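You operate a simulated robot arm through the tools that you are given. There is no shell and no other tool.

The job below is to be done with a simulated robot arm. You get a single attempt, and the scene is never put back.

JOB
Make the black bike flat for storing: saddle right down, handlebars turned in line with the frame.
Fine: seat lever shut and stem knob tight again.

It is judged by the outcome, as a careful person would: the job done as asked, and still so three seconds after it is handed in. It fails if anything else is knocked over, pushed out of place, dropped, spilled or broken.

ROBOT AND FRAMES
A 7-joint arm with a two-finger parallel gripper, fixed in place. Base frame: the origin is at the foot of the arm, x ahead of it, y to its left, z up. Units: cm, degrees, N and s.
With the tool pointing down near the work surface it reaches from about 44 to 94 cm from the base axis. Its first joint turns from -166.0 to 166.0 degrees. Payload 3.91 kg.
The tool frame sits at the grasp point between the pads (the TCP): z along the fingers, y along the line on which they close. The tips reach 3 cm beyond it. Largest opening 11 cm; finger width 2, thickness 1; the body of the gripper, 4.8 by 11.2 cm, starts 5.5 cm behind the TCP.
Orientation is told as [roll, pitch, yaw] about the base's x, y, z axes, in that order, counted from this pose: with the fingers straight down and closing along the base's y, the tool's x points along the base's -x, its y along +y and its z along -z.

CONTROLS
- The arm moves only by the tool nudge_tool. Its argument "rows" is a list of rows, each a list of 6 numbers: the shift along the tool's x, y, z in cm, then the turn, a rotation vector about the tool's x, y, z in degrees. In form: [[x, y, z, rx, ry, rz], ...]. A call has 1 to 20 rows; each row shifts and turns the commanded pose from where the row before left it, along the tool's axes as they then stand. "gripper" is the opening, from 0 (shut) to 1 (fully open), set as the call begins (left out, the last holds). Each row takes 0.2 s and may step no farther than 5 cm and 8.6 degrees from the row before; otherwise, or with a gripper value out of range, the whole call is refused. A pose out of reach is approached as far as the arm can. The call stops where the force on the tool passes 40 N (or 10 N more than at its start, if that is more) or the arm is blocked; 0.2 s more then pass. Each finger travels about 7.2 cm/s and halts on what it meets, pressing with about 36 N; the grip force reading is that of the motor and also rises with nothing between the fingers. The clock runs only during rows and for 0.2 s after the last one: add rows that do not move to give the fingers time. The reply holds the time, the measured pose of the TCP, the force on the tool along the base axes, the opening and the grip force, in the units named above and with some noise, with the torque about the TCP (base axes, N m) and any sound that the robot's microphone picked up, and new pictures: "show" is both (left out), scene, wrist or none.
- Cameras (640 x 400 px; columns grow to the right, rows downward): "scene" is fixed at [5.13, 64.94, 156.76]; the picture's right is [-0.70, -0.71, 0.00], its down [-0.45, 0.45, -0.77] and it looks along [0.55, -0.54, -0.64] (base axes); focal length 311 px, centre (320, 200). "wrist" rides on the gripper at [7.2, 1.7, -10.3] in the tool frame; the picture's right is [-0.23, 0.97, 0.00], its down [-0.76, -0.18, -0.62] and it looks along [-0.61, -0.14, 0.78] (tool axes); focal length 222 px, centre (320, 200). There is no depth. A picture from a camera that has moved, and an enlarged one, comes with that camera's place and axes in the base frame and with its lens.
- slide_trunk(by): slides the trunk up (or, below 0, down) by that many cm; the arm rides with it, the base frame stays. It gives what a move gives, with no picture.
- close_up(camera, box): a new picture of the part [left, top, right, bottom] of that camera's present view, enlarged. No time passes.
- sign_off(): hands the job in; it is judged then, once.

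Places have to be worked out from the pictures, the camera data and where the tool is seen. Open the gripper and draw the arm clear of the work before you hand the job in, unless the task says otherwise.

The tools are called as name(argument=value, ...) on one line, values as JSON. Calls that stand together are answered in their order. nudge_tool: Moves the arm, as the interface text tells. Its arguments: {"type":"object","properties":{"rows":{"type":"array"},"gripper":{"type":"number"},"show":{"type":"string","enum":["both","scene","wrist","none"]}},"required":["rows"]} The other tools are called the same way: slide_trunk (by) slides the trunk up or down; close_up (camera, box) takes an enlarged picture of a part of a camera's view; sign_off () hands the job in.

At the start:

```text
t: 0.0
ee_pos: [55.47, -2.24, 123.89]
tcp_rot: [0.0, 0.0, 0.0]
wrist_force: [0.5, 0.4, -1.0]
wrist_torque: [0.03, 0.04, 0.0]
finger_gap: 11.02
grip_force: 0.2
trunk travel left (down, up): [-62.5, 5.7]
```

scene: 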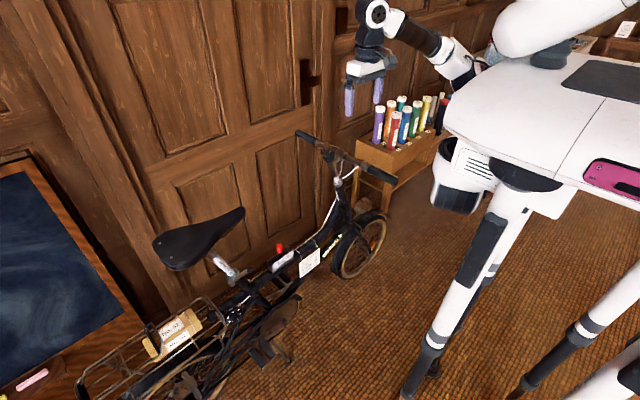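
wrist: 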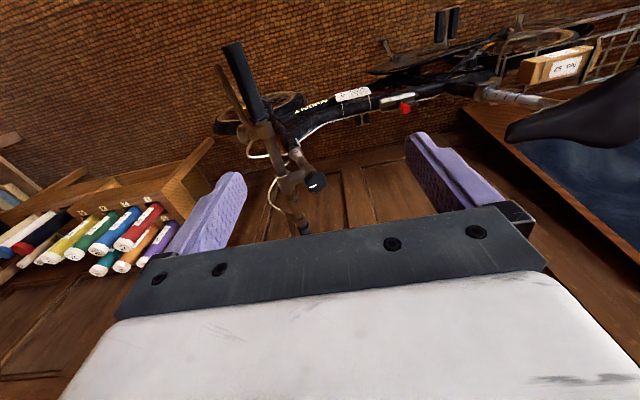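

I'll first look closely at the bike: the saddle post with its lever, and the stem with its knob.

close_up(camera="scene", box=[270, 110, 430, 210])

close_up(camera="scene", box=[140, 200, 300, 300])

close_up(camera="wrist", box=[200, 30, 360, 250])

close_up(camera="wrist", box=[400, 0, 640, 150])

```text
4.00 times, centred on (350, 160) of scene
camera zoom: at [5.13, 64.94, 156.76], right [-0.7, -0.71, 0.0], down [-0.45, 0.45, -0.77], along [0.55, -0.54, -0.64], focal length 1245 px, centre (200, 360)
```

zoom: 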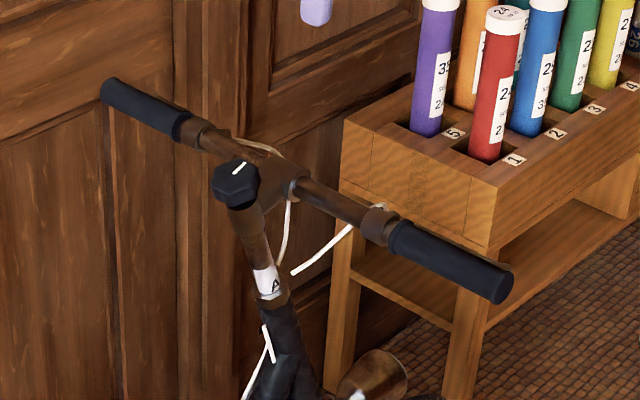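

```text
4.00 times, centred on (220, 250) of scene
camera zoom: at [5.13, 64.94, 156.76], right [-0.7, -0.71, 0.0], down [-0.45, 0.45, -0.77], along [0.55, -0.54, -0.64], focal length 1245 px, centre (720, 0)
```

zoom: 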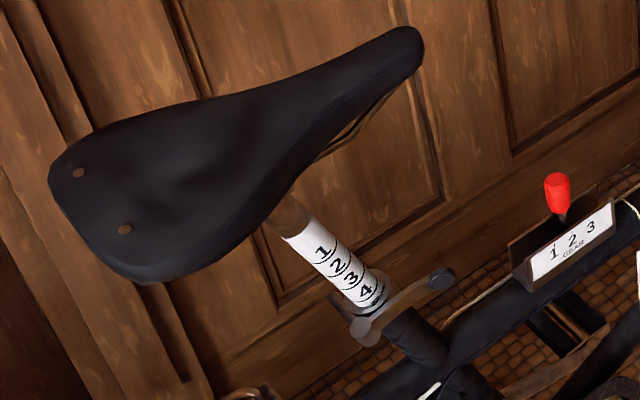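

```text
1.82 times, centred on (280, 140) of wrist
camera zoom: at [48.28, -0.24, 134.16], right [0.23, 0.97, 0.0], down [0.76, -0.18, 0.62], along [0.61, -0.14, -0.78], focal length 404 px, centre (393, 309)
```

zoom: 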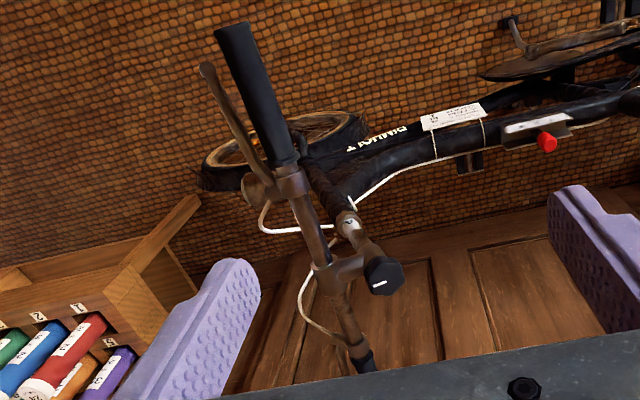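

```text
2.67 times, centred on (520, 75) of wrist
camera zoom: at [48.28, -0.24, 134.16], right [0.23, 0.97, 0.0], down [0.76, -0.18, 0.62], along [0.61, -0.14, -0.78], focal length 592 px, centre (-213, 533)
```

zoom: 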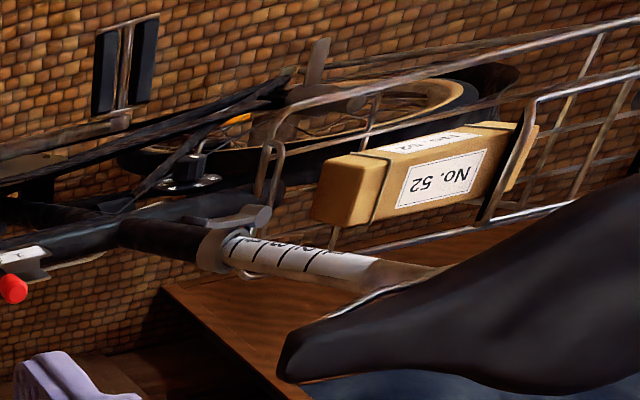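

Next I'll read the tags and labels around the bike and check what lies near it.

close_up(camera="scene", box=[250, 220, 350, 290])

close_up(camera="wrist", box=[280, 70, 440, 160])

close_up(camera="scene", box=[70, 280, 310, 400])

close_up(camera="scene", box=[180, 240, 260, 290])

close_up(camera="scene", box=[300, 140, 380, 190])

```text
5.71 times, centred on (300, 255) of scene
camera zoom: at [5.13, 64.94, 156.76], right [-0.7, -0.71, 0.0], down [-0.45, 0.45, -0.77], along [0.55, -0.54, -0.64], focal length 1779 px, centre (434, -114)
```

zoom: 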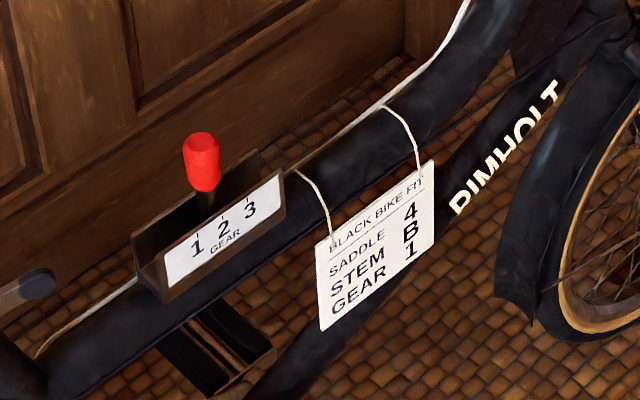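

```text
4.00 times, centred on (360, 115) of wrist
camera zoom: at [48.28, -0.24, 134.16], right [0.23, 0.97, 0.0], down [0.76, -0.18, 0.62], along [0.61, -0.14, -0.78], focal length 888 px, centre (160, 540)
```

zoom: 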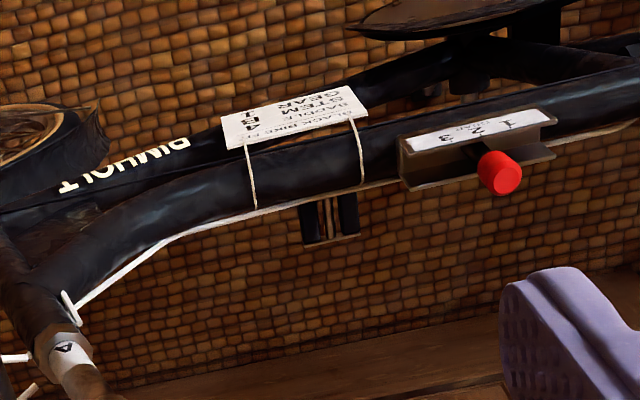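

```text
2.67 times, centred on (190, 340) of scene
camera zoom: at [5.13, 64.94, 156.76], right [-0.7, -0.71, 0.0], down [-0.45, 0.45, -0.77], along [0.55, -0.54, -0.64], focal length 830 px, centre (667, -173)
```

zoom: 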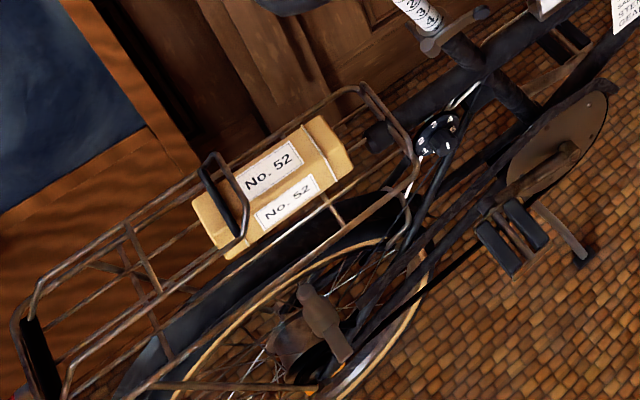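

```text
8.00 times, centred on (220, 265) of scene
camera zoom: at [5.13, 64.94, 156.76], right [-0.7, -0.71, 0.0], down [-0.45, 0.45, -0.77], along [0.55, -0.54, -0.64], focal length 2490 px, centre (1120, -320)
```

zoom: 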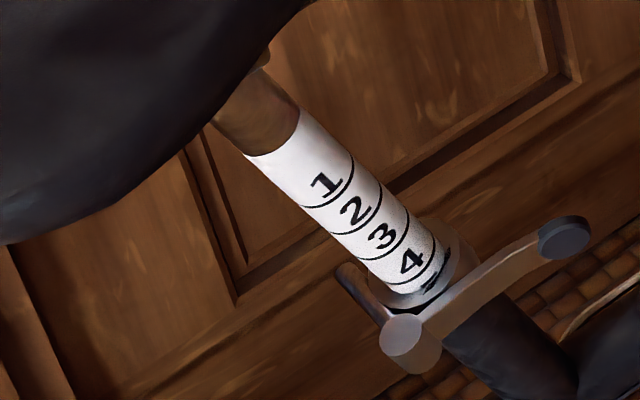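

```text
8.00 times, centred on (340, 165) of scene
camera zoom: at [5.13, 64.94, 156.76], right [-0.7, -0.71, 0.0], down [-0.45, 0.45, -0.77], along [0.55, -0.54, -0.64], focal length 2490 px, centre (160, 480)
```

zoom: 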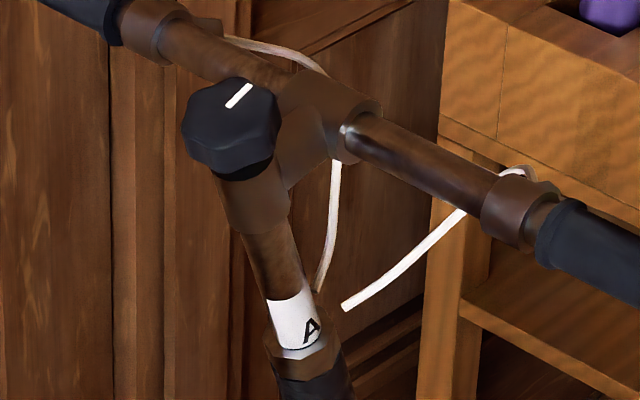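

The tag gives a riding fit (saddle 4, stem B, gear 1), so it isn't the storage setting. From the two views I put the knob near [74,-7,95], the seat clamp near [74,41,66] and the saddle top at z≈93. I'll move the arm toward +y, staying high, to look at the seat clamp.

nudge_tool(rows=[[1, 5, 0, 0, 0, 0], [1, 5, 0, 0, 0, 0], [1, 5, 0, 0, 0, 0], [0, 5, 0, 0, 0, 0], [0, 5, 0, 0, 0, 0], [0, 5, 0, 0, 0, 0]], gripper=1)

```text
refused: row 1 steps farther than a row can; nothing moved
```

The diagonal step was over 5 cm, so I'll shorten the rows.

nudge_tool(rows=[[0.5, 4.8, 0, 0, 0, 0], [0.5, 4.8, 0, 0, 0, 0], [0.5, 4.8, 0, 0, 0, 0], [0.5, 4.8, 0, 0, 0, 0], [0.5, 4.8, 0, 0, 0, 0], [0.5, 4.8, 0, 0, 0, 0]], gripper=1)

```text
t: 1.4
ee_pos: [52.58, 26.97, 123.51]
tcp_rot: [0.0, 0.1, 0.0]
wrist_force: [0.5, 0.8, -0.2]
wrist_torque: [-0.04, 0.0, -0.01]
finger_gap: 11.0
grip_force: 0.1
trunk travel left (down, up): [-62.5, 5.7]
camera wrist: at [45.32, 28.78, 133.88], right [0.23, 0.97, 0.0], down [0.76, -0.18, 0.62], along [0.61, -0.14, -0.78], focal length 222 px, centre (320, 200)
```

scene: 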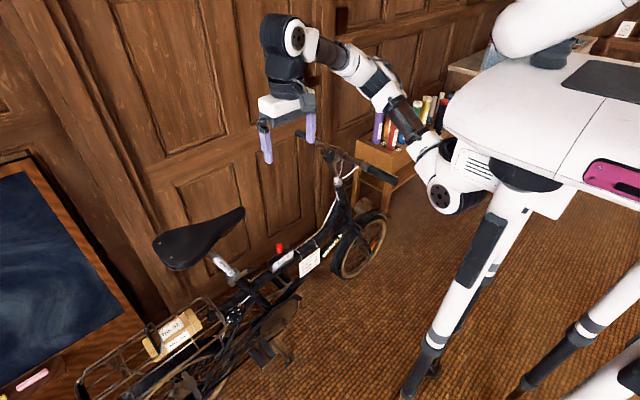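
wrist: 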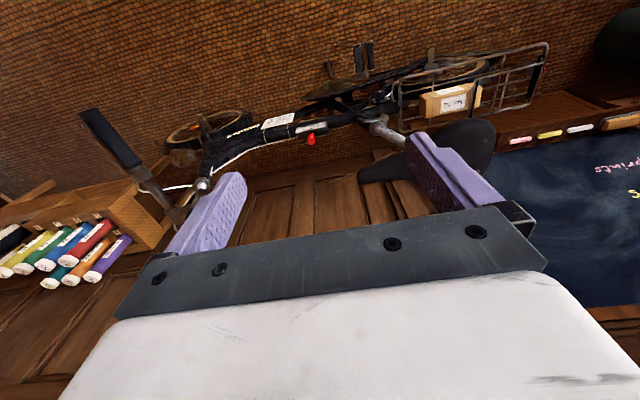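

The arm is at y≈27 and clear of everything. I'll zoom in on the clamp region in the new wrist view.

close_up(camera="wrist", box=[340, 90, 440, 160])

close_up(camera="wrist", box=[380, 40, 640, 200])

close_up(camera="wrist", box=[70, 80, 330, 240])

```text
5.71 times, centred on (390, 125) of wrist
camera zoom: at [45.32, 28.78, 133.88], right [0.23, 0.97, 0.0], down [0.76, -0.18, 0.62], along [0.61, -0.14, -0.78], focal length 1269 px, centre (-80, 629)
```

zoom: 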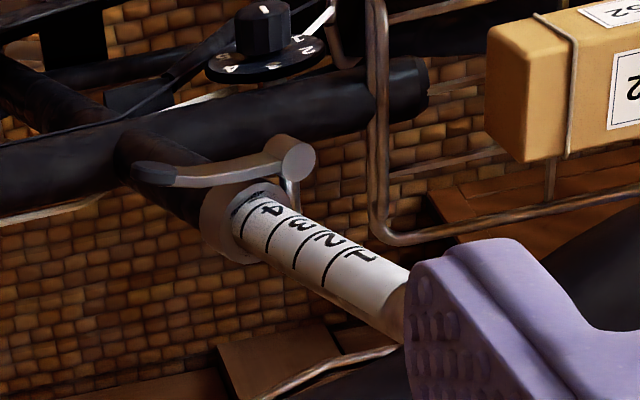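

```text
2.46 times, centred on (510, 120) of wrist
camera zoom: at [45.32, 28.78, 133.88], right [0.23, 0.97, 0.0], down [0.76, -0.18, 0.62], along [0.61, -0.14, -0.78], focal length 547 px, centre (-148, 397)
```

zoom: 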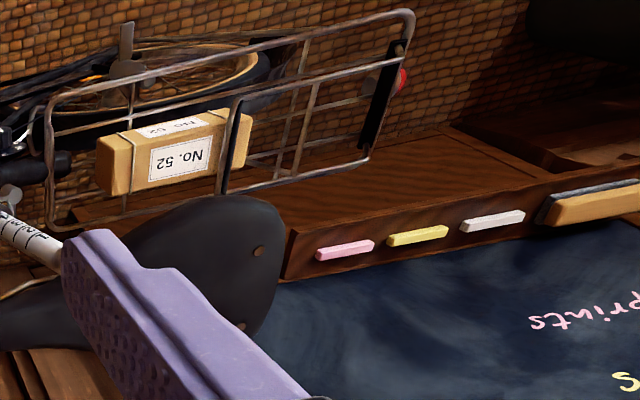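

```text
2.46 times, centred on (200, 160) of wrist
camera zoom: at [45.32, 28.78, 133.88], right [0.23, 0.97, 0.0], down [0.76, -0.18, 0.62], along [0.61, -0.14, -0.78], focal length 547 px, centre (615, 298)
```

zoom: 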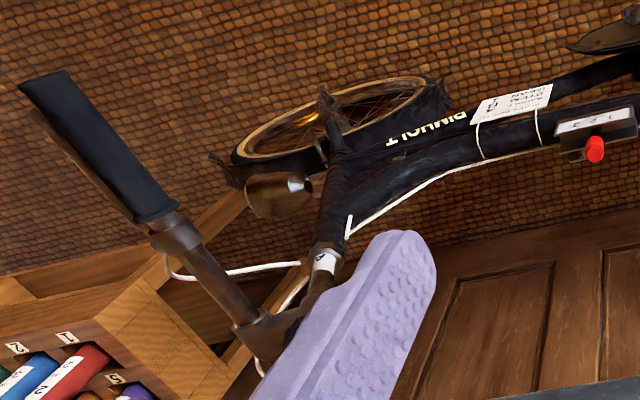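

The seat lever is shut and lies forward along the near side, from its pivot at about [71,42.5,68.4] to its tip at about [69.3,35.2,70.5]. The bars stick out toward the robot, so I'll do the stem first. The knob axis looks tilted about 20° (top toward +y), so I'll move above the knob and align the tool to it.

nudge_tool(rows=[[-2.6, -3.8, 0.5, 0, 0, 0], [-2.6, -3.8, 0.5, 0, 0, 0], [-2.6, -3.8, 0.5, 0, 0, 0], [-2.6, -3.8, 0.5, 0, 0, 0], [-2.6, -3.8, 0.5, 0, 0, 0], [-2.6, -3.8, 0.5, 0, 0, 0], [-2.6, -3.8, 0.5, 0, 0, 0], [-2.6, -3, 0.5, 0, 0, 0], [0, 0, 0, 6.5, 0, 0], [0, 0, 0, 6.5, 0, 0], [0, 0, 0, 6.5, 0, 0]])

```text
t: 3.8
ee_pos: [73.26, -2.71, 119.7]
tcp_rot: [-19.6, 0.0, -0.1]
wrist_force: [0.2, 0.3, -0.7]
wrist_torque: [-0.02, 0.0, 0.03]
finger_gap: 10.98
grip_force: 0.0
trunk travel left (down, up): [-62.5, 5.7]
camera wrist: at [66.0, 2.38, 128.91], right [0.23, 0.92, -0.33], down [0.76, 0.04, 0.65], along [0.61, -0.4, -0.69], focal length 222 px, centre (320, 200)
```

scene: 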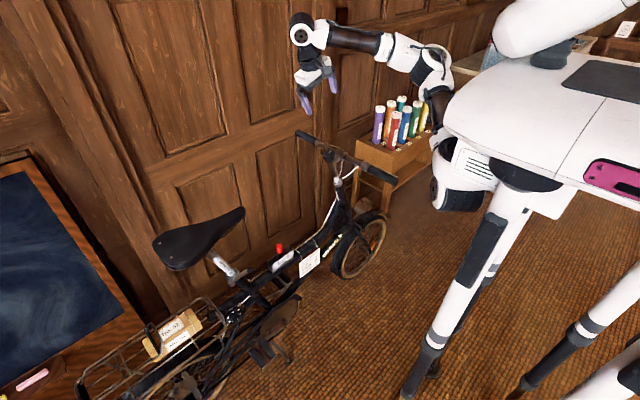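
wrist: 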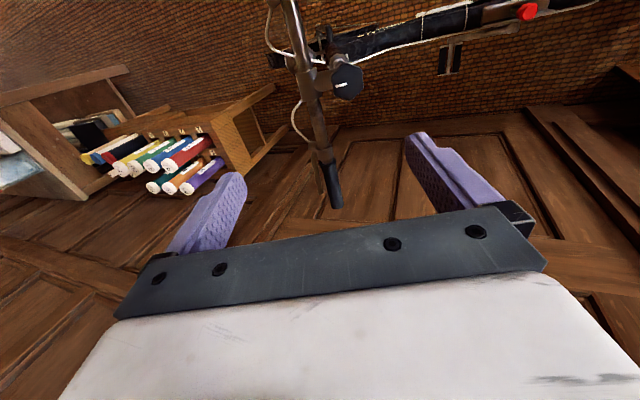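

The knob is now visible in the wrist view, around (348,83). I'll zoom in for detail.

close_up(camera="wrist", box=[260, 20, 420, 120])

close_up(camera="scene", box=[300, 140, 380, 190])

```text
4.00 times, centred on (340, 70) of wrist
camera zoom: at [66.0, 2.38, 128.91], right [0.23, 0.92, -0.33], down [0.76, 0.04, 0.65], along [0.61, -0.4, -0.69], focal length 888 px, centre (240, 720)
```

zoom: 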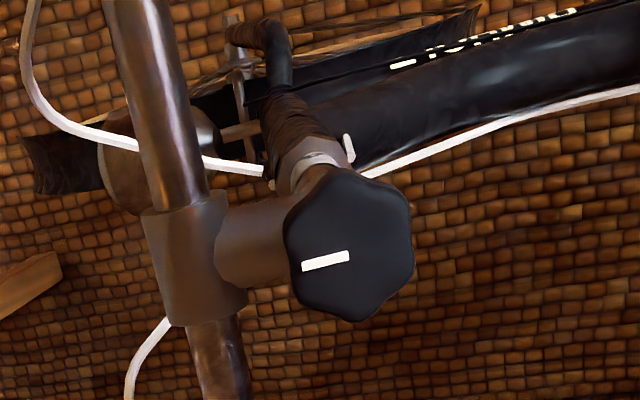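

```text
8.00 times, centred on (340, 165) of scene
camera zoom: at [5.13, 64.94, 156.76], right [-0.7, -0.71, 0.0], down [-0.45, 0.45, -0.77], along [0.55, -0.54, -0.64], focal length 2490 px, centre (160, 480)
```

zoom: 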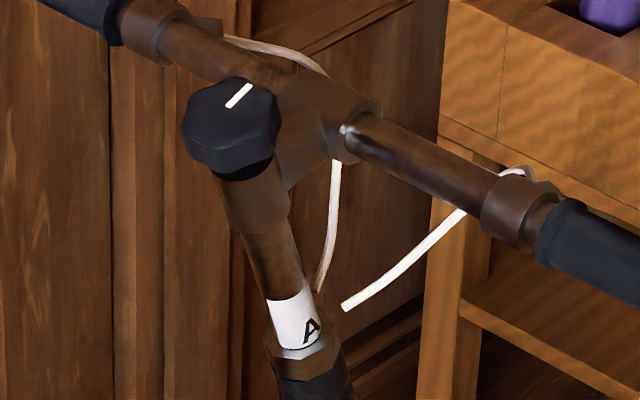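

The knob's top centre works out to about [73.15,-6.8,96.3], the axis tilt of 19.6° checks out, and the handlebar clamp sits about 5 cm below the knob top along that axis. I'll line up on the axis and come down most of the way with the fingers open.

nudge_tool(rows=[[0.1, 4.0, 0, 0, 0, 0], [0, 0, 4.5, 0, 0, 0], [0, 0, 4.5, 0, 0, 0], [0, 0, 4.5, 0, 0, 0], [0, 0, 0, 0, 0, 0]], gripper=1)

```text
t: 5.0
ee_pos: [72.92, -3.53, 105.68]
tcp_rot: [-19.5, 0.0, 0.1]
wrist_force: [-0.5, -1.0, -0.1]
wrist_torque: [-0.03, -0.01, -0.03]
finger_gap: 11.01
grip_force: 0.0
trunk travel left (down, up): [-62.5, 5.7]
camera wrist: at [65.66, 1.67, 114.89], right [0.23, 0.92, -0.32], down [0.76, 0.04, 0.65], along [0.61, -0.39, -0.69], focal length 222 px, centre (320, 200)
```

scene: 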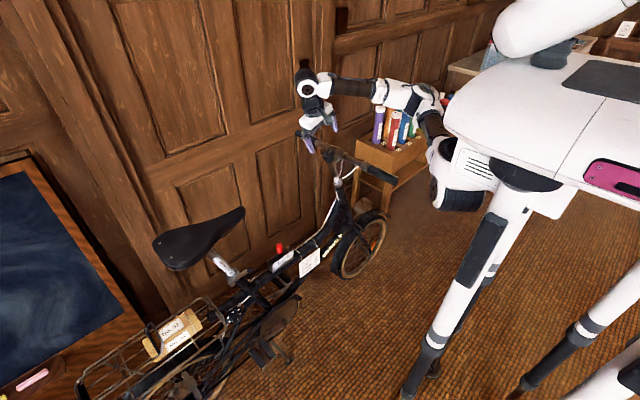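
wrist: 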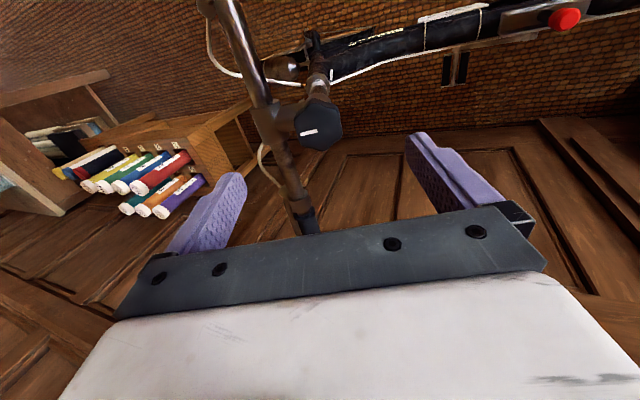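

The knob is centred on the tool axis, about 9.9 cm ahead. I'll advance 8.8 cm so the tips straddle the knob, still open.

nudge_tool(rows=[[0, 0, 3, 0, 0, 0], [0, 0, 3, 0, 0, 0], [0, 0, 2.8, 0, 0, 0], [0, 0, 0, 0, 0, 0]], gripper=1)

close_up(camera="wrist", box=[200, 80, 460, 260])

close_up(camera="scene", box=[280, 90, 400, 190])

```text
t: 6.0
ee_pos: [73.33, -6.43, 97.54]
tcp_rot: [-19.5, 0.0, -0.1]
wrist_force: [0.8, -0.6, -0.3]
wrist_torque: [0.02, 0.01, 0.0]
finger_gap: 11.01
grip_force: 0.1
trunk travel left (down, up): [-62.5, 5.7]
camera wrist: at [65.97, -1.26, 106.71], right [0.23, 0.92, -0.32], down [0.76, 0.04, 0.65], along [0.61, -0.39, -0.69], focal length 222 px, centre (320, 200)
```

scene: 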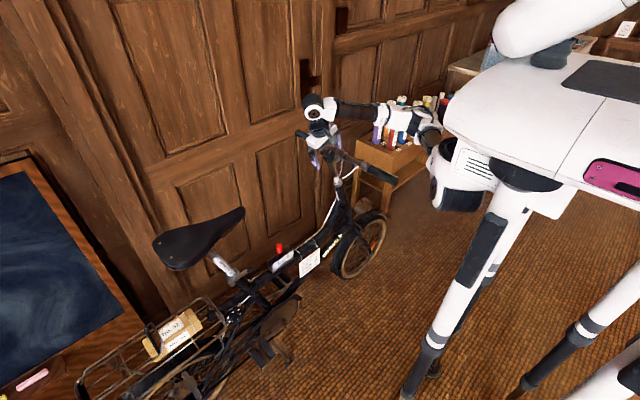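
wrist: 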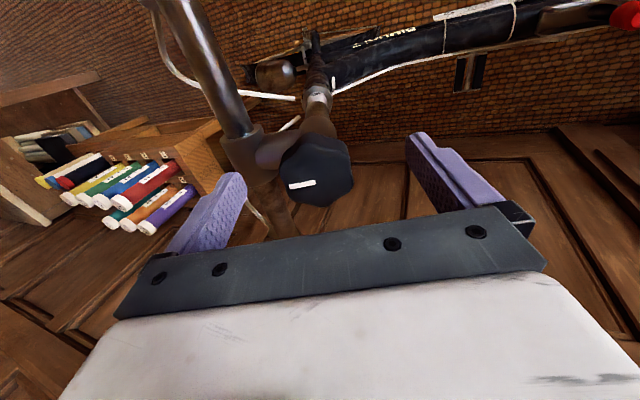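

```text
2.22 times, centred on (330, 170) of wrist
camera zoom: at [65.97, -1.26, 106.71], right [0.23, 0.92, -0.32], down [0.76, 0.04, 0.65], along [0.61, -0.39, -0.69], focal length 494 px, centre (298, 267)
```

zoom: 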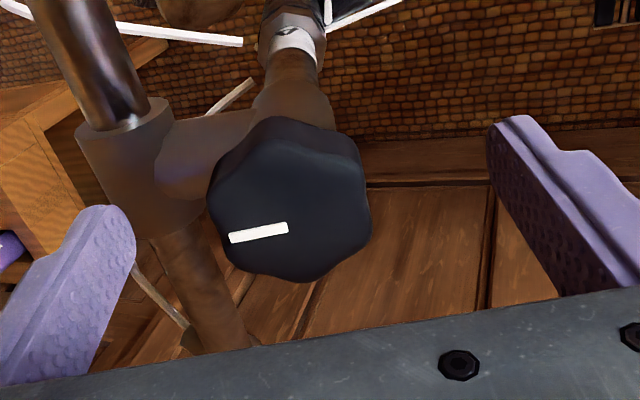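

```text
4.00 times, centred on (340, 140) of scene
camera zoom: at [5.13, 64.94, 156.76], right [-0.7, -0.71, 0.0], down [-0.45, 0.45, -0.77], along [0.55, -0.54, -0.64], focal length 1245 px, centre (240, 440)
```

zoom: 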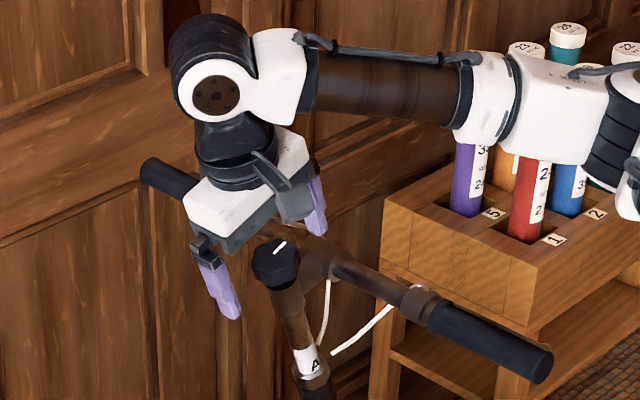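

The knob sits centred between the fingers, with its top about 1.3 cm beyond the TCP. I'll shift 0.2 in x, advance 0.4 more, and close on it.

nudge_tool(rows=[[0.2, 0, 0.4, 0, 0, 0], [0, 0, 0, 0, 0, 0]], gripper=1, show="none")

nudge_tool(rows=[[0, 0, 0, 0, 0, 0], [0, 0, 0, 0, 0, 0], [0, 0, 0, 0, 0, 0], [0, 0, 0, 0, 0, 0]], gripper=0)

close_up(camera="wrist", box=[200, 80, 460, 260])

```text
t: 6.6
ee_pos: [73.08, -6.51, 97.18]
tcp_rot: [-19.5, 0.0, 0.1]
wrist_force: [0.1, 0.1, -1.0]
wrist_torque: [-0.01, -0.03, 0.0]
finger_gap: 11.0
grip_force: 0.0
trunk travel left (down, up): [-62.5, 5.7]
```

```text
t: 7.6
ee_pos: [73.0, -6.66, 97.13]
tcp_rot: [-19.6, 0.0, -0.1]
wrist_force: [0.1, -6.2, 2.8]
wrist_torque: [-0.65, 0.25, -0.1]
finger_gap: 4.39
grip_force: 45.2
trunk travel left (down, up): [-62.5, 5.7]
camera wrist: at [65.77, -1.52, 106.32], right [0.23, 0.92, -0.33], down [0.76, 0.04, 0.65], along [0.61, -0.4, -0.69], focal length 222 px, centre (320, 200)
```

scene: 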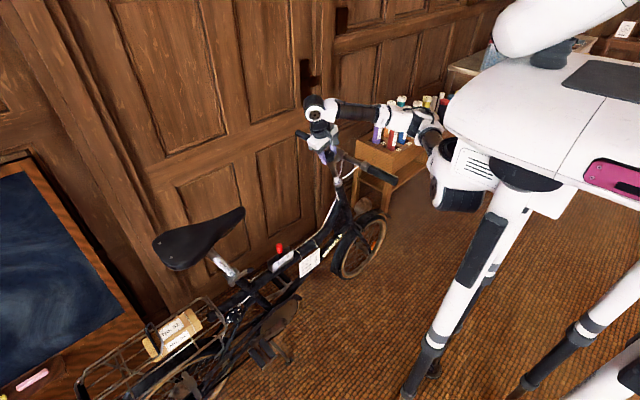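
wrist: 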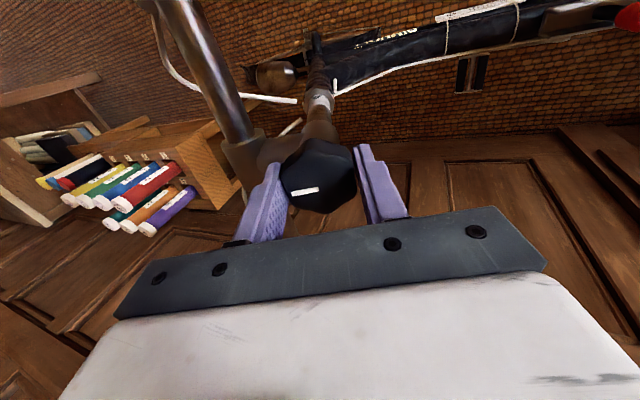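

```text
2.22 times, centred on (330, 170) of wrist
camera zoom: at [65.77, -1.52, 106.32], right [0.23, 0.92, -0.33], down [0.76, 0.04, 0.65], along [0.61, -0.4, -0.69], focal length 494 px, centre (298, 267)
```

zoom: 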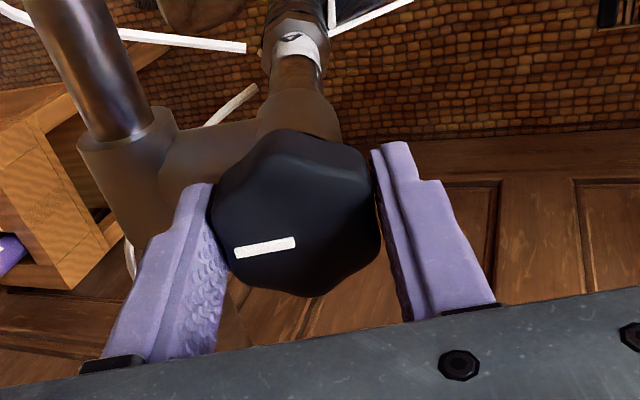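

I have a firm grip on the knob (gap 4.39 cm). I'll turn counter-clockwise seen from above (negative about tool z), starting with 24° to see how it responds.

nudge_tool(rows=[[0, -0.1, 0, 0, 0, -8], [0, 0, 0, 0, 0, -8], [0, 0, 0, 0, 0, -8], [0, 0, 0, 0, 0, 0]], gripper=0)

close_up(camera="wrist", box=[200, 80, 460, 260])

close_up(camera="scene", box=[280, 90, 400, 190])

```text
t: 8.6
ee_pos: [73.04, -6.67, 97.1]
tcp_rot: [-17.9, 7.8, 22.9]
wrist_force: [2.6, -2.6, 2.2]
wrist_torque: [-0.78, 0.72, -0.21]
finger_gap: 4.38
grip_force: 45.0
trunk travel left (down, up): [-62.5, 5.7]
camera wrist: at [65.7, -4.48, 107.36], right [-0.19, 0.93, -0.33], down [0.77, 0.35, 0.54], along [0.61, -0.15, -0.78], focal length 222 px, centre (320, 200)
```

scene: 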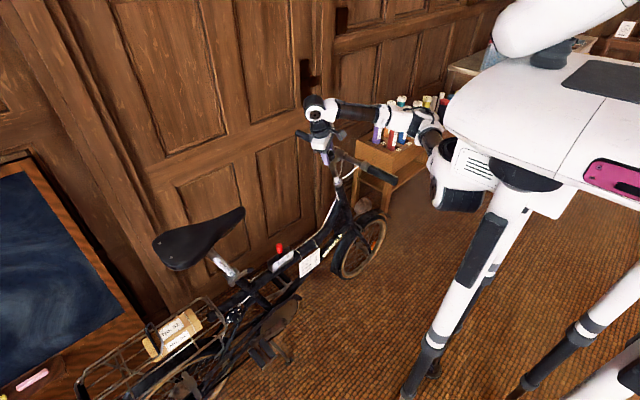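
wrist: 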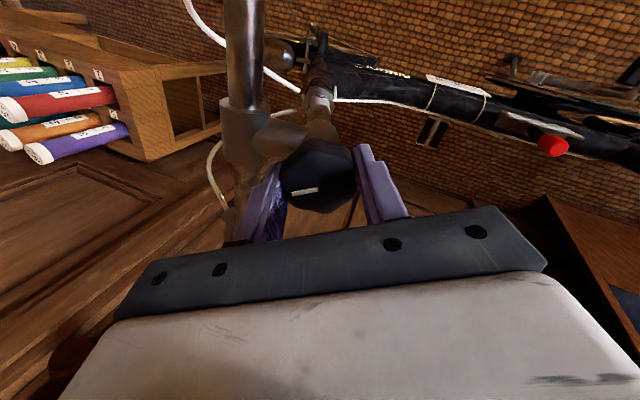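

```text
2.22 times, centred on (330, 170) of wrist
camera zoom: at [65.7, -4.48, 107.36], right [-0.19, 0.93, -0.33], down [0.77, 0.35, 0.54], along [0.61, -0.15, -0.78], focal length 494 px, centre (298, 267)
```

zoom: 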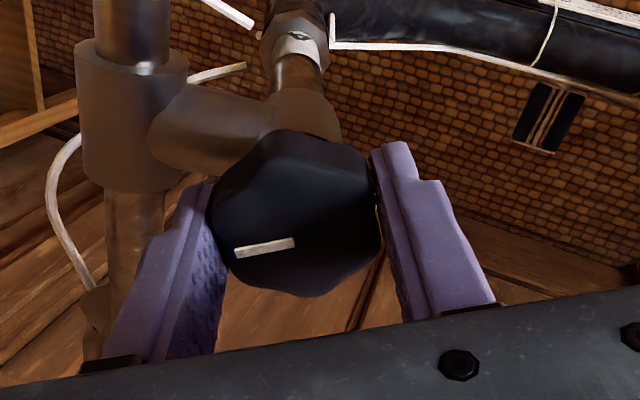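

```text
4.00 times, centred on (340, 140) of scene
camera zoom: at [5.13, 64.94, 156.76], right [-0.7, -0.71, 0.0], down [-0.45, 0.45, -0.77], along [0.55, -0.54, -0.64], focal length 1245 px, centre (240, 440)
```

zoom: 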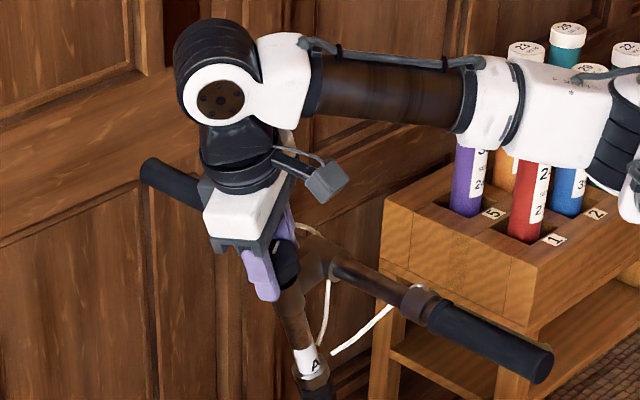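

The knob turns with the hand (its mark stays put in the hand's view) and the bar hasn't moved. I'll keep turning counter-clockwise.

nudge_tool(rows=[[0, 0, 0, 0, 0, -8], [0, 0, 0, 0, 0, -8], [0, 0, 0, 0, 0, -8], [0, 0, 0, 0, 0, -8], [0, 0, 0, 0, 0, -8], [0, 0, 0, 0, 0, -8], [0, 0, 0, 0, 0, -8], [0, 0, 0, 0, 0, -8], [0, 0, 0, 0, 0, 0]], gripper=0)

close_up(camera="wrist", box=[200, 80, 460, 260])

close_up(camera="scene", box=[280, 90, 400, 190])

```text
t: 10.6
ee_pos: [73.01, -6.67, 97.1]
tcp_rot: [-0.5, 19.5, 88.2]
wrist_force: [-13.9, -4.6, -9.0]
wrist_torque: [-0.48, -0.03, 0.04]
finger_gap: 4.39
grip_force: 45.0
trunk travel left (down, up): [-62.5, 5.7]
camera wrist: at [71.13, -9.97, 109.17], right [-0.97, 0.24, -0.08], down [0.2, 0.92, 0.33], along [0.16, 0.31, -0.94], focal length 222 px, centre (320, 200)
```

scene: 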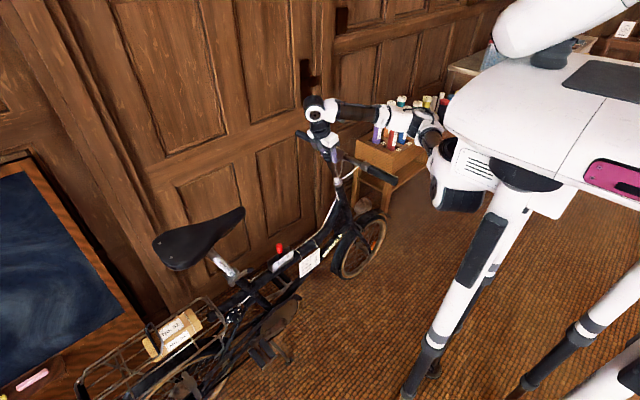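
wrist: 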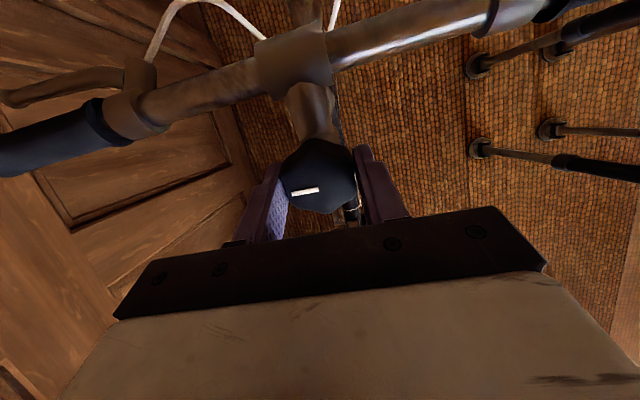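

```text
2.22 times, centred on (330, 170) of wrist
camera zoom: at [71.13, -9.97, 109.17], right [-0.97, 0.24, -0.08], down [0.2, 0.92, 0.33], along [0.16, 0.31, -0.94], focal length 494 px, centre (298, 267)
```

zoom: 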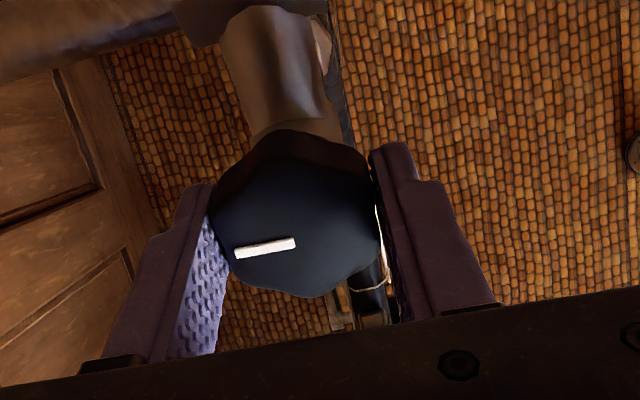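

```text
4.00 times, centred on (340, 140) of scene
camera zoom: at [5.13, 64.94, 156.76], right [-0.7, -0.71, 0.0], down [-0.45, 0.45, -0.77], along [0.55, -0.54, -0.64], focal length 1245 px, centre (240, 440)
```

zoom: 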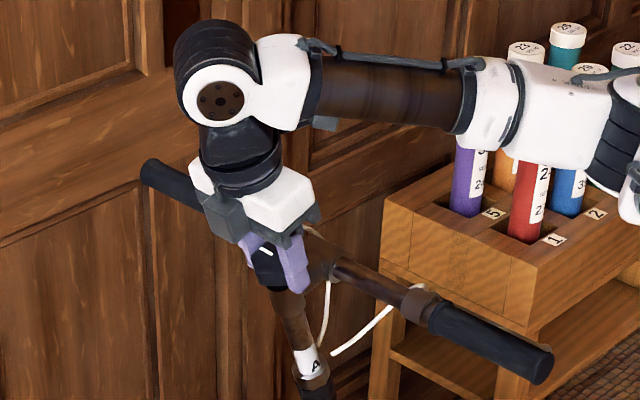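

The knob has turned about 88° with some side load building (about 14 N in -x). I'll relieve that with a small shift and keep turning, watching for a stop.

nudge_tool(rows=[[0, 0.2, 0.05, 0, 0, 0], [0, 0, 0, 0, 0, -8], [0, 0, 0, 0, 0, -8], [0, 0, 0, 0, 0, -8], [0, 0, 0, 0, 0, 0]], gripper=0, show="wrist")

close_up(camera="wrist", box=[200, 80, 460, 260])

```text
t: 11.8
ee_pos: [73.0, -6.76, 96.98]
tcp_rot: [7.4, 18.1, 113.3]
wrist_force: [23.2, 0.5, -1.1]
wrist_torque: [0.99, 0.54, -0.2]
finger_gap: 4.37
grip_force: 44.8
trunk travel left (down, up): [-62.5, 5.7]
camera wrist: at [74.16, -10.15, 109.21], right [-0.99, -0.15, 0.05], down [-0.12, 0.94, 0.33], along [-0.1, 0.32, -0.94], focal length 222 px, centre (320, 200)
```

wrist: 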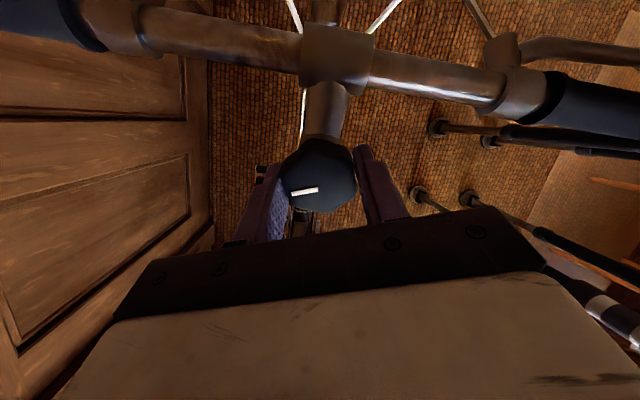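

```text
2.22 times, centred on (330, 170) of wrist
camera zoom: at [74.16, -10.15, 109.21], right [-0.99, -0.15, 0.05], down [-0.12, 0.94, 0.33], along [-0.1, 0.32, -0.94], focal length 494 px, centre (298, 267)
```

zoom: 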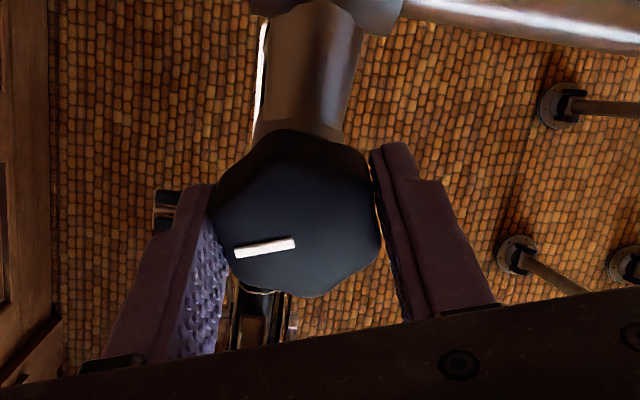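

That relief overshot a little (+23 N now), which puts the stiffness at roughly 185 N/cm. I'll back off 0.12 cm and keep turning.

nudge_tool(rows=[[0, -0.12, 0, 0, 0, 0], [0, 0, 0, 0, 0, -8], [0, 0, 0, 0, 0, -8], [0, 0, 0, 0, 0, -8], [0, 0, 0, 0, 0, 0]], gripper=0, show="wrist")

```text
t: 13.0
ee_pos: [73.02, -6.82, 96.96]
tcp_rot: [14.4, 13.3, 137.8]
wrist_force: [13.8, -4.2, -1.9]
wrist_torque: [-0.07, 0.16, -0.06]
finger_gap: 4.39
grip_force: 44.7
trunk travel left (down, up): [-62.5, 5.7]
camera wrist: at [77.11, -9.08, 108.8], right [-0.84, -0.51, 0.18], down [-0.42, 0.83, 0.37], along [-0.34, 0.23, -0.91], focal length 222 px, centre (320, 200)
```

wrist: 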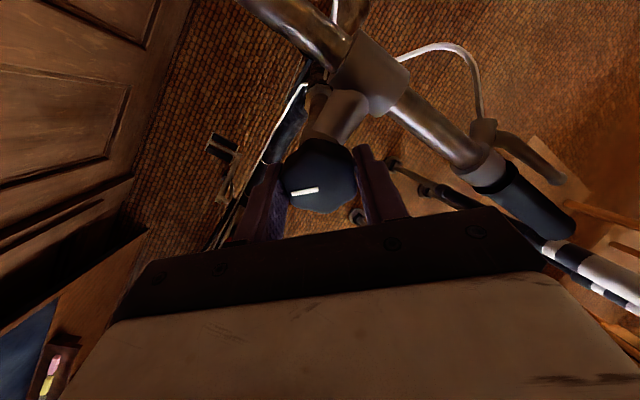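

The knob is at 138° and turning freely. I'll continue with a slight relief in tool x.

nudge_tool(rows=[[0.07, -0.03, 0, 0, 0, 0], [0, 0, 0, 0, 0, -8], [0, 0, 0, 0, 0, -8], [0, 0, 0, 0, 0, -8], [0, 0, 0, 0, 0, -8], [0, 0, 0, 0, 0, -8], [0, 0, 0, 0, 0, 0]], gripper=0, show="both")

```text
t: 14.6
ee_pos: [73.03, -6.68, 97.08]
tcp_rot: [19.5, 1.3, 176.4]
wrist_force: [6.3, 2.1, -3.9]
wrist_torque: [-0.48, 0.88, -0.58]
finger_gap: 4.35
grip_force: 45.1
trunk travel left (down, up): [-62.5, 5.7]
camera wrist: at [80.21, -5.25, 107.47], right [-0.29, -0.9, 0.32], down [-0.75, 0.42, 0.51], along [-0.6, -0.09, -0.8], focal length 222 px, centre (320, 200)
```

scene: 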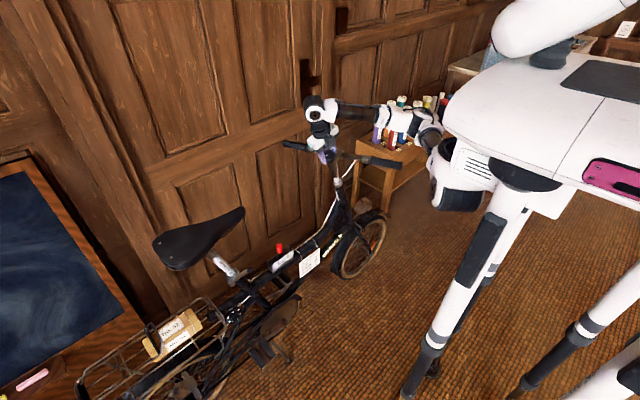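
wrist: 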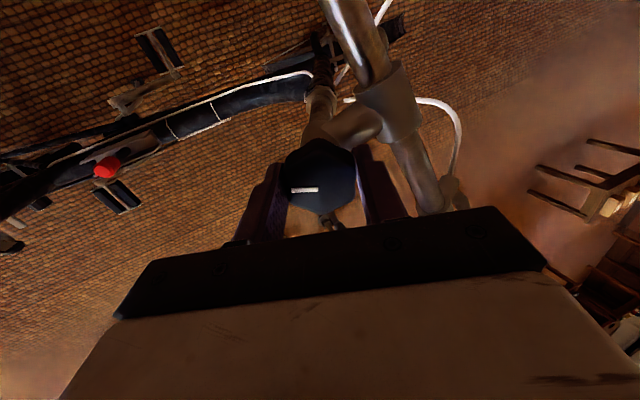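

The handlebars have started to swing with the knob, so it has reached its loose stop and the stem is free to turn. I'll zoom in to see the current bar angle and confirm the front wheel hasn't moved.

close_up(camera="scene", box=[260, 90, 420, 190])

close_up(camera="scene", box=[300, 160, 420, 290])

close_up(camera="wrist", box=[200, 0, 520, 220])

```text
4.00 times, centred on (340, 140) of scene
camera zoom: at [5.13, 64.94, 156.76], right [-0.7, -0.71, 0.0], down [-0.45, 0.45, -0.77], along [0.55, -0.54, -0.64], focal length 1245 px, centre (240, 440)
```

zoom: 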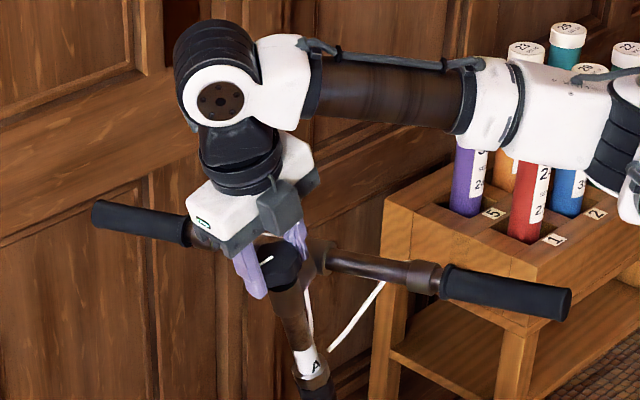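

```text
3.08 times, centred on (360, 225) of scene
camera zoom: at [5.13, 64.94, 156.76], right [-0.7, -0.71, 0.0], down [-0.45, 0.45, -0.77], along [0.55, -0.54, -0.64], focal length 958 px, centre (197, 123)
```

zoom: 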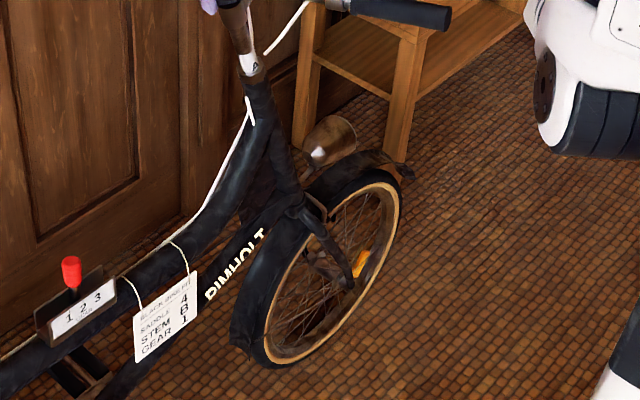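

```text
1.82 times, centred on (360, 110) of wrist
camera zoom: at [80.21, -5.25, 107.47], right [-0.29, -0.9, 0.32], down [-0.75, 0.42, 0.51], along [-0.6, -0.09, -0.8], focal length 404 px, centre (247, 364)
```

zoom: 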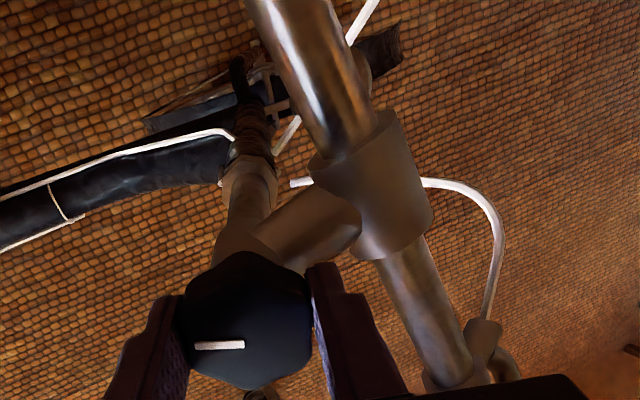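

The stem has swung about 15° (near grip forward) while the wheel stays straight. I'll regrip by opening, backing off along the axis, unwinding the wrist 90° and gripping again, then carry on counter-clockwise.

nudge_tool(rows=[[0, 0, 0, 0, 0, 0], [0, 0, 0, 0, 0, 0], [0, 0, 0, 0, 0, 0], [0, 0, -2.5, 0, 0, 0], [0, 0, -2.5, 0, 0, 0], [0, 0, 0, 0, 0, 0]], gripper=1, show="both")

close_up(camera="wrist", box=[200, 40, 520, 240])

```text
t: 16.0
ee_pos: [73.12, -5.22, 101.83]
tcp_rot: [19.3, 1.2, 176.3]
wrist_force: [-0.1, 0.6, -0.3]
wrist_torque: [-0.02, -0.03, -0.01]
finger_gap: 11.0
grip_force: 0.1
trunk travel left (down, up): [-62.5, 5.7]
camera wrist: at [80.29, -3.67, 112.27], right [-0.29, -0.9, 0.32], down [-0.75, 0.42, 0.51], along [-0.6, -0.09, -0.8], focal length 222 px, centre (320, 200)
```

scene: 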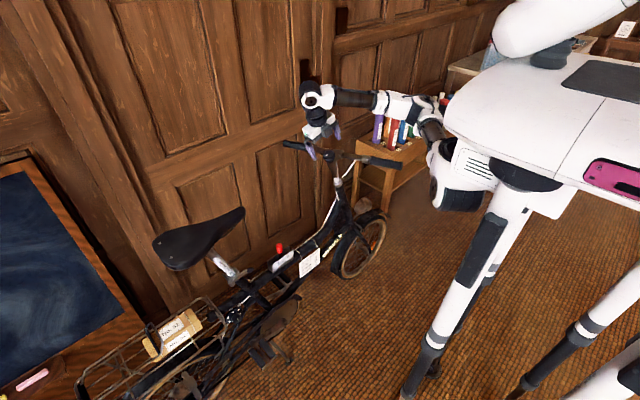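
wrist: 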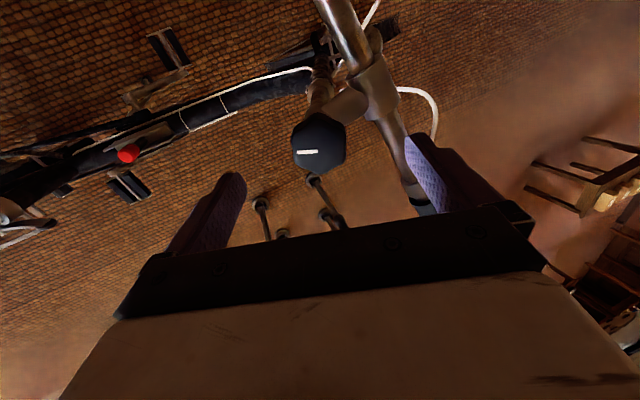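

```text
2.00 times, centred on (360, 140) of wrist
camera zoom: at [80.29, -3.67, 112.27], right [-0.29, -0.9, 0.32], down [-0.75, 0.42, 0.51], along [-0.6, -0.09, -0.8], focal length 444 px, centre (240, 320)
```

zoom: 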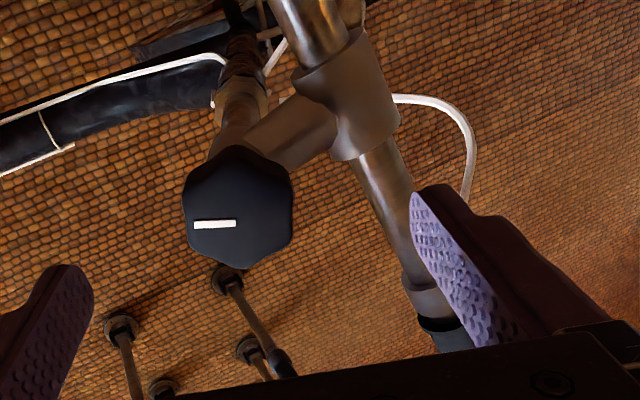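

The knob looks six-lobed, with 60° between flats. I'll unwind the wrist by 120°, come back down and regrip.

nudge_tool(rows=[[0, 0, 0, 0, 0, 8], [0, 0, 0, 0, 0, 8], [0, 0, 0, 0, 0, 8], [0, 0, 0, 0, 0, 8], [0, 0, 0, 0, 0, 8], [0, 0, 0, 0, 0, 8], [0, 0, 0, 0, 0, 8], [0, 0, 0, 0, 0, 8], [0, 0, 0, 0, 0, 8], [0, 0, 0, 0, 0, 8], [0, 0, 0, 0, 0, 8], [0, 0, 0, 0, 0, 8], [0, 0, 0, 0, 0, 8], [0, 0, 0, 0, 0, 8], [0, 0, 0, 0, 0, 8], [0, 0, 0, 0, 0, 0]], gripper=1, show="both")

close_up(camera="wrist", box=[200, 40, 520, 240])

```text
t: 19.4
ee_pos: [72.97, -5.03, 101.83]
tcp_rot: [-11.3, 15.9, 54.2]
wrist_force: [-0.8, -0.1, 1.2]
wrist_torque: [0.01, 0.0, 0.01]
finger_gap: 10.97
grip_force: 0.1
trunk travel left (down, up): [-62.5, 5.7]
camera wrist: at [67.54, -6.26, 113.23], right [-0.68, 0.69, -0.24], down [0.57, 0.71, 0.41], along [0.46, 0.14, -0.88], focal length 222 px, centre (320, 200)
```

scene: 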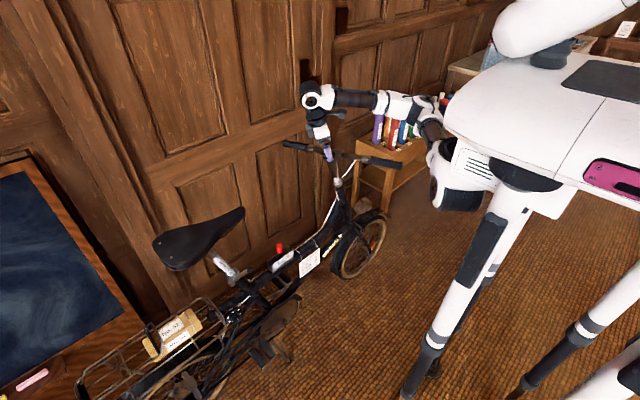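
wrist: 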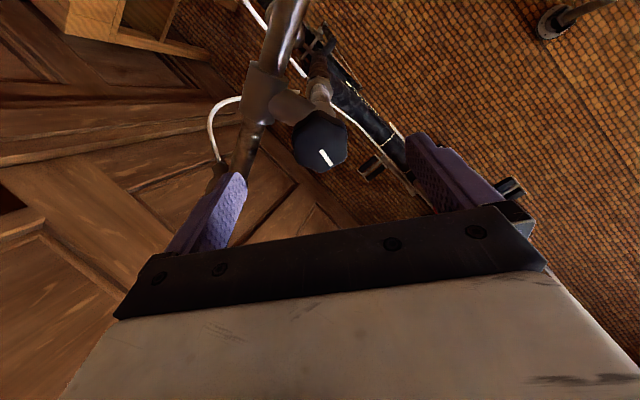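

```text
2.00 times, centred on (360, 140) of wrist
camera zoom: at [67.54, -6.26, 113.23], right [-0.68, 0.69, -0.24], down [0.57, 0.71, 0.41], along [0.46, 0.14, -0.88], focal length 444 px, centre (240, 320)
```

zoom: 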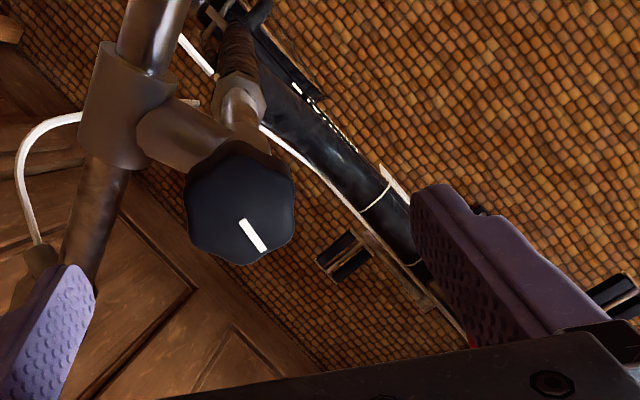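

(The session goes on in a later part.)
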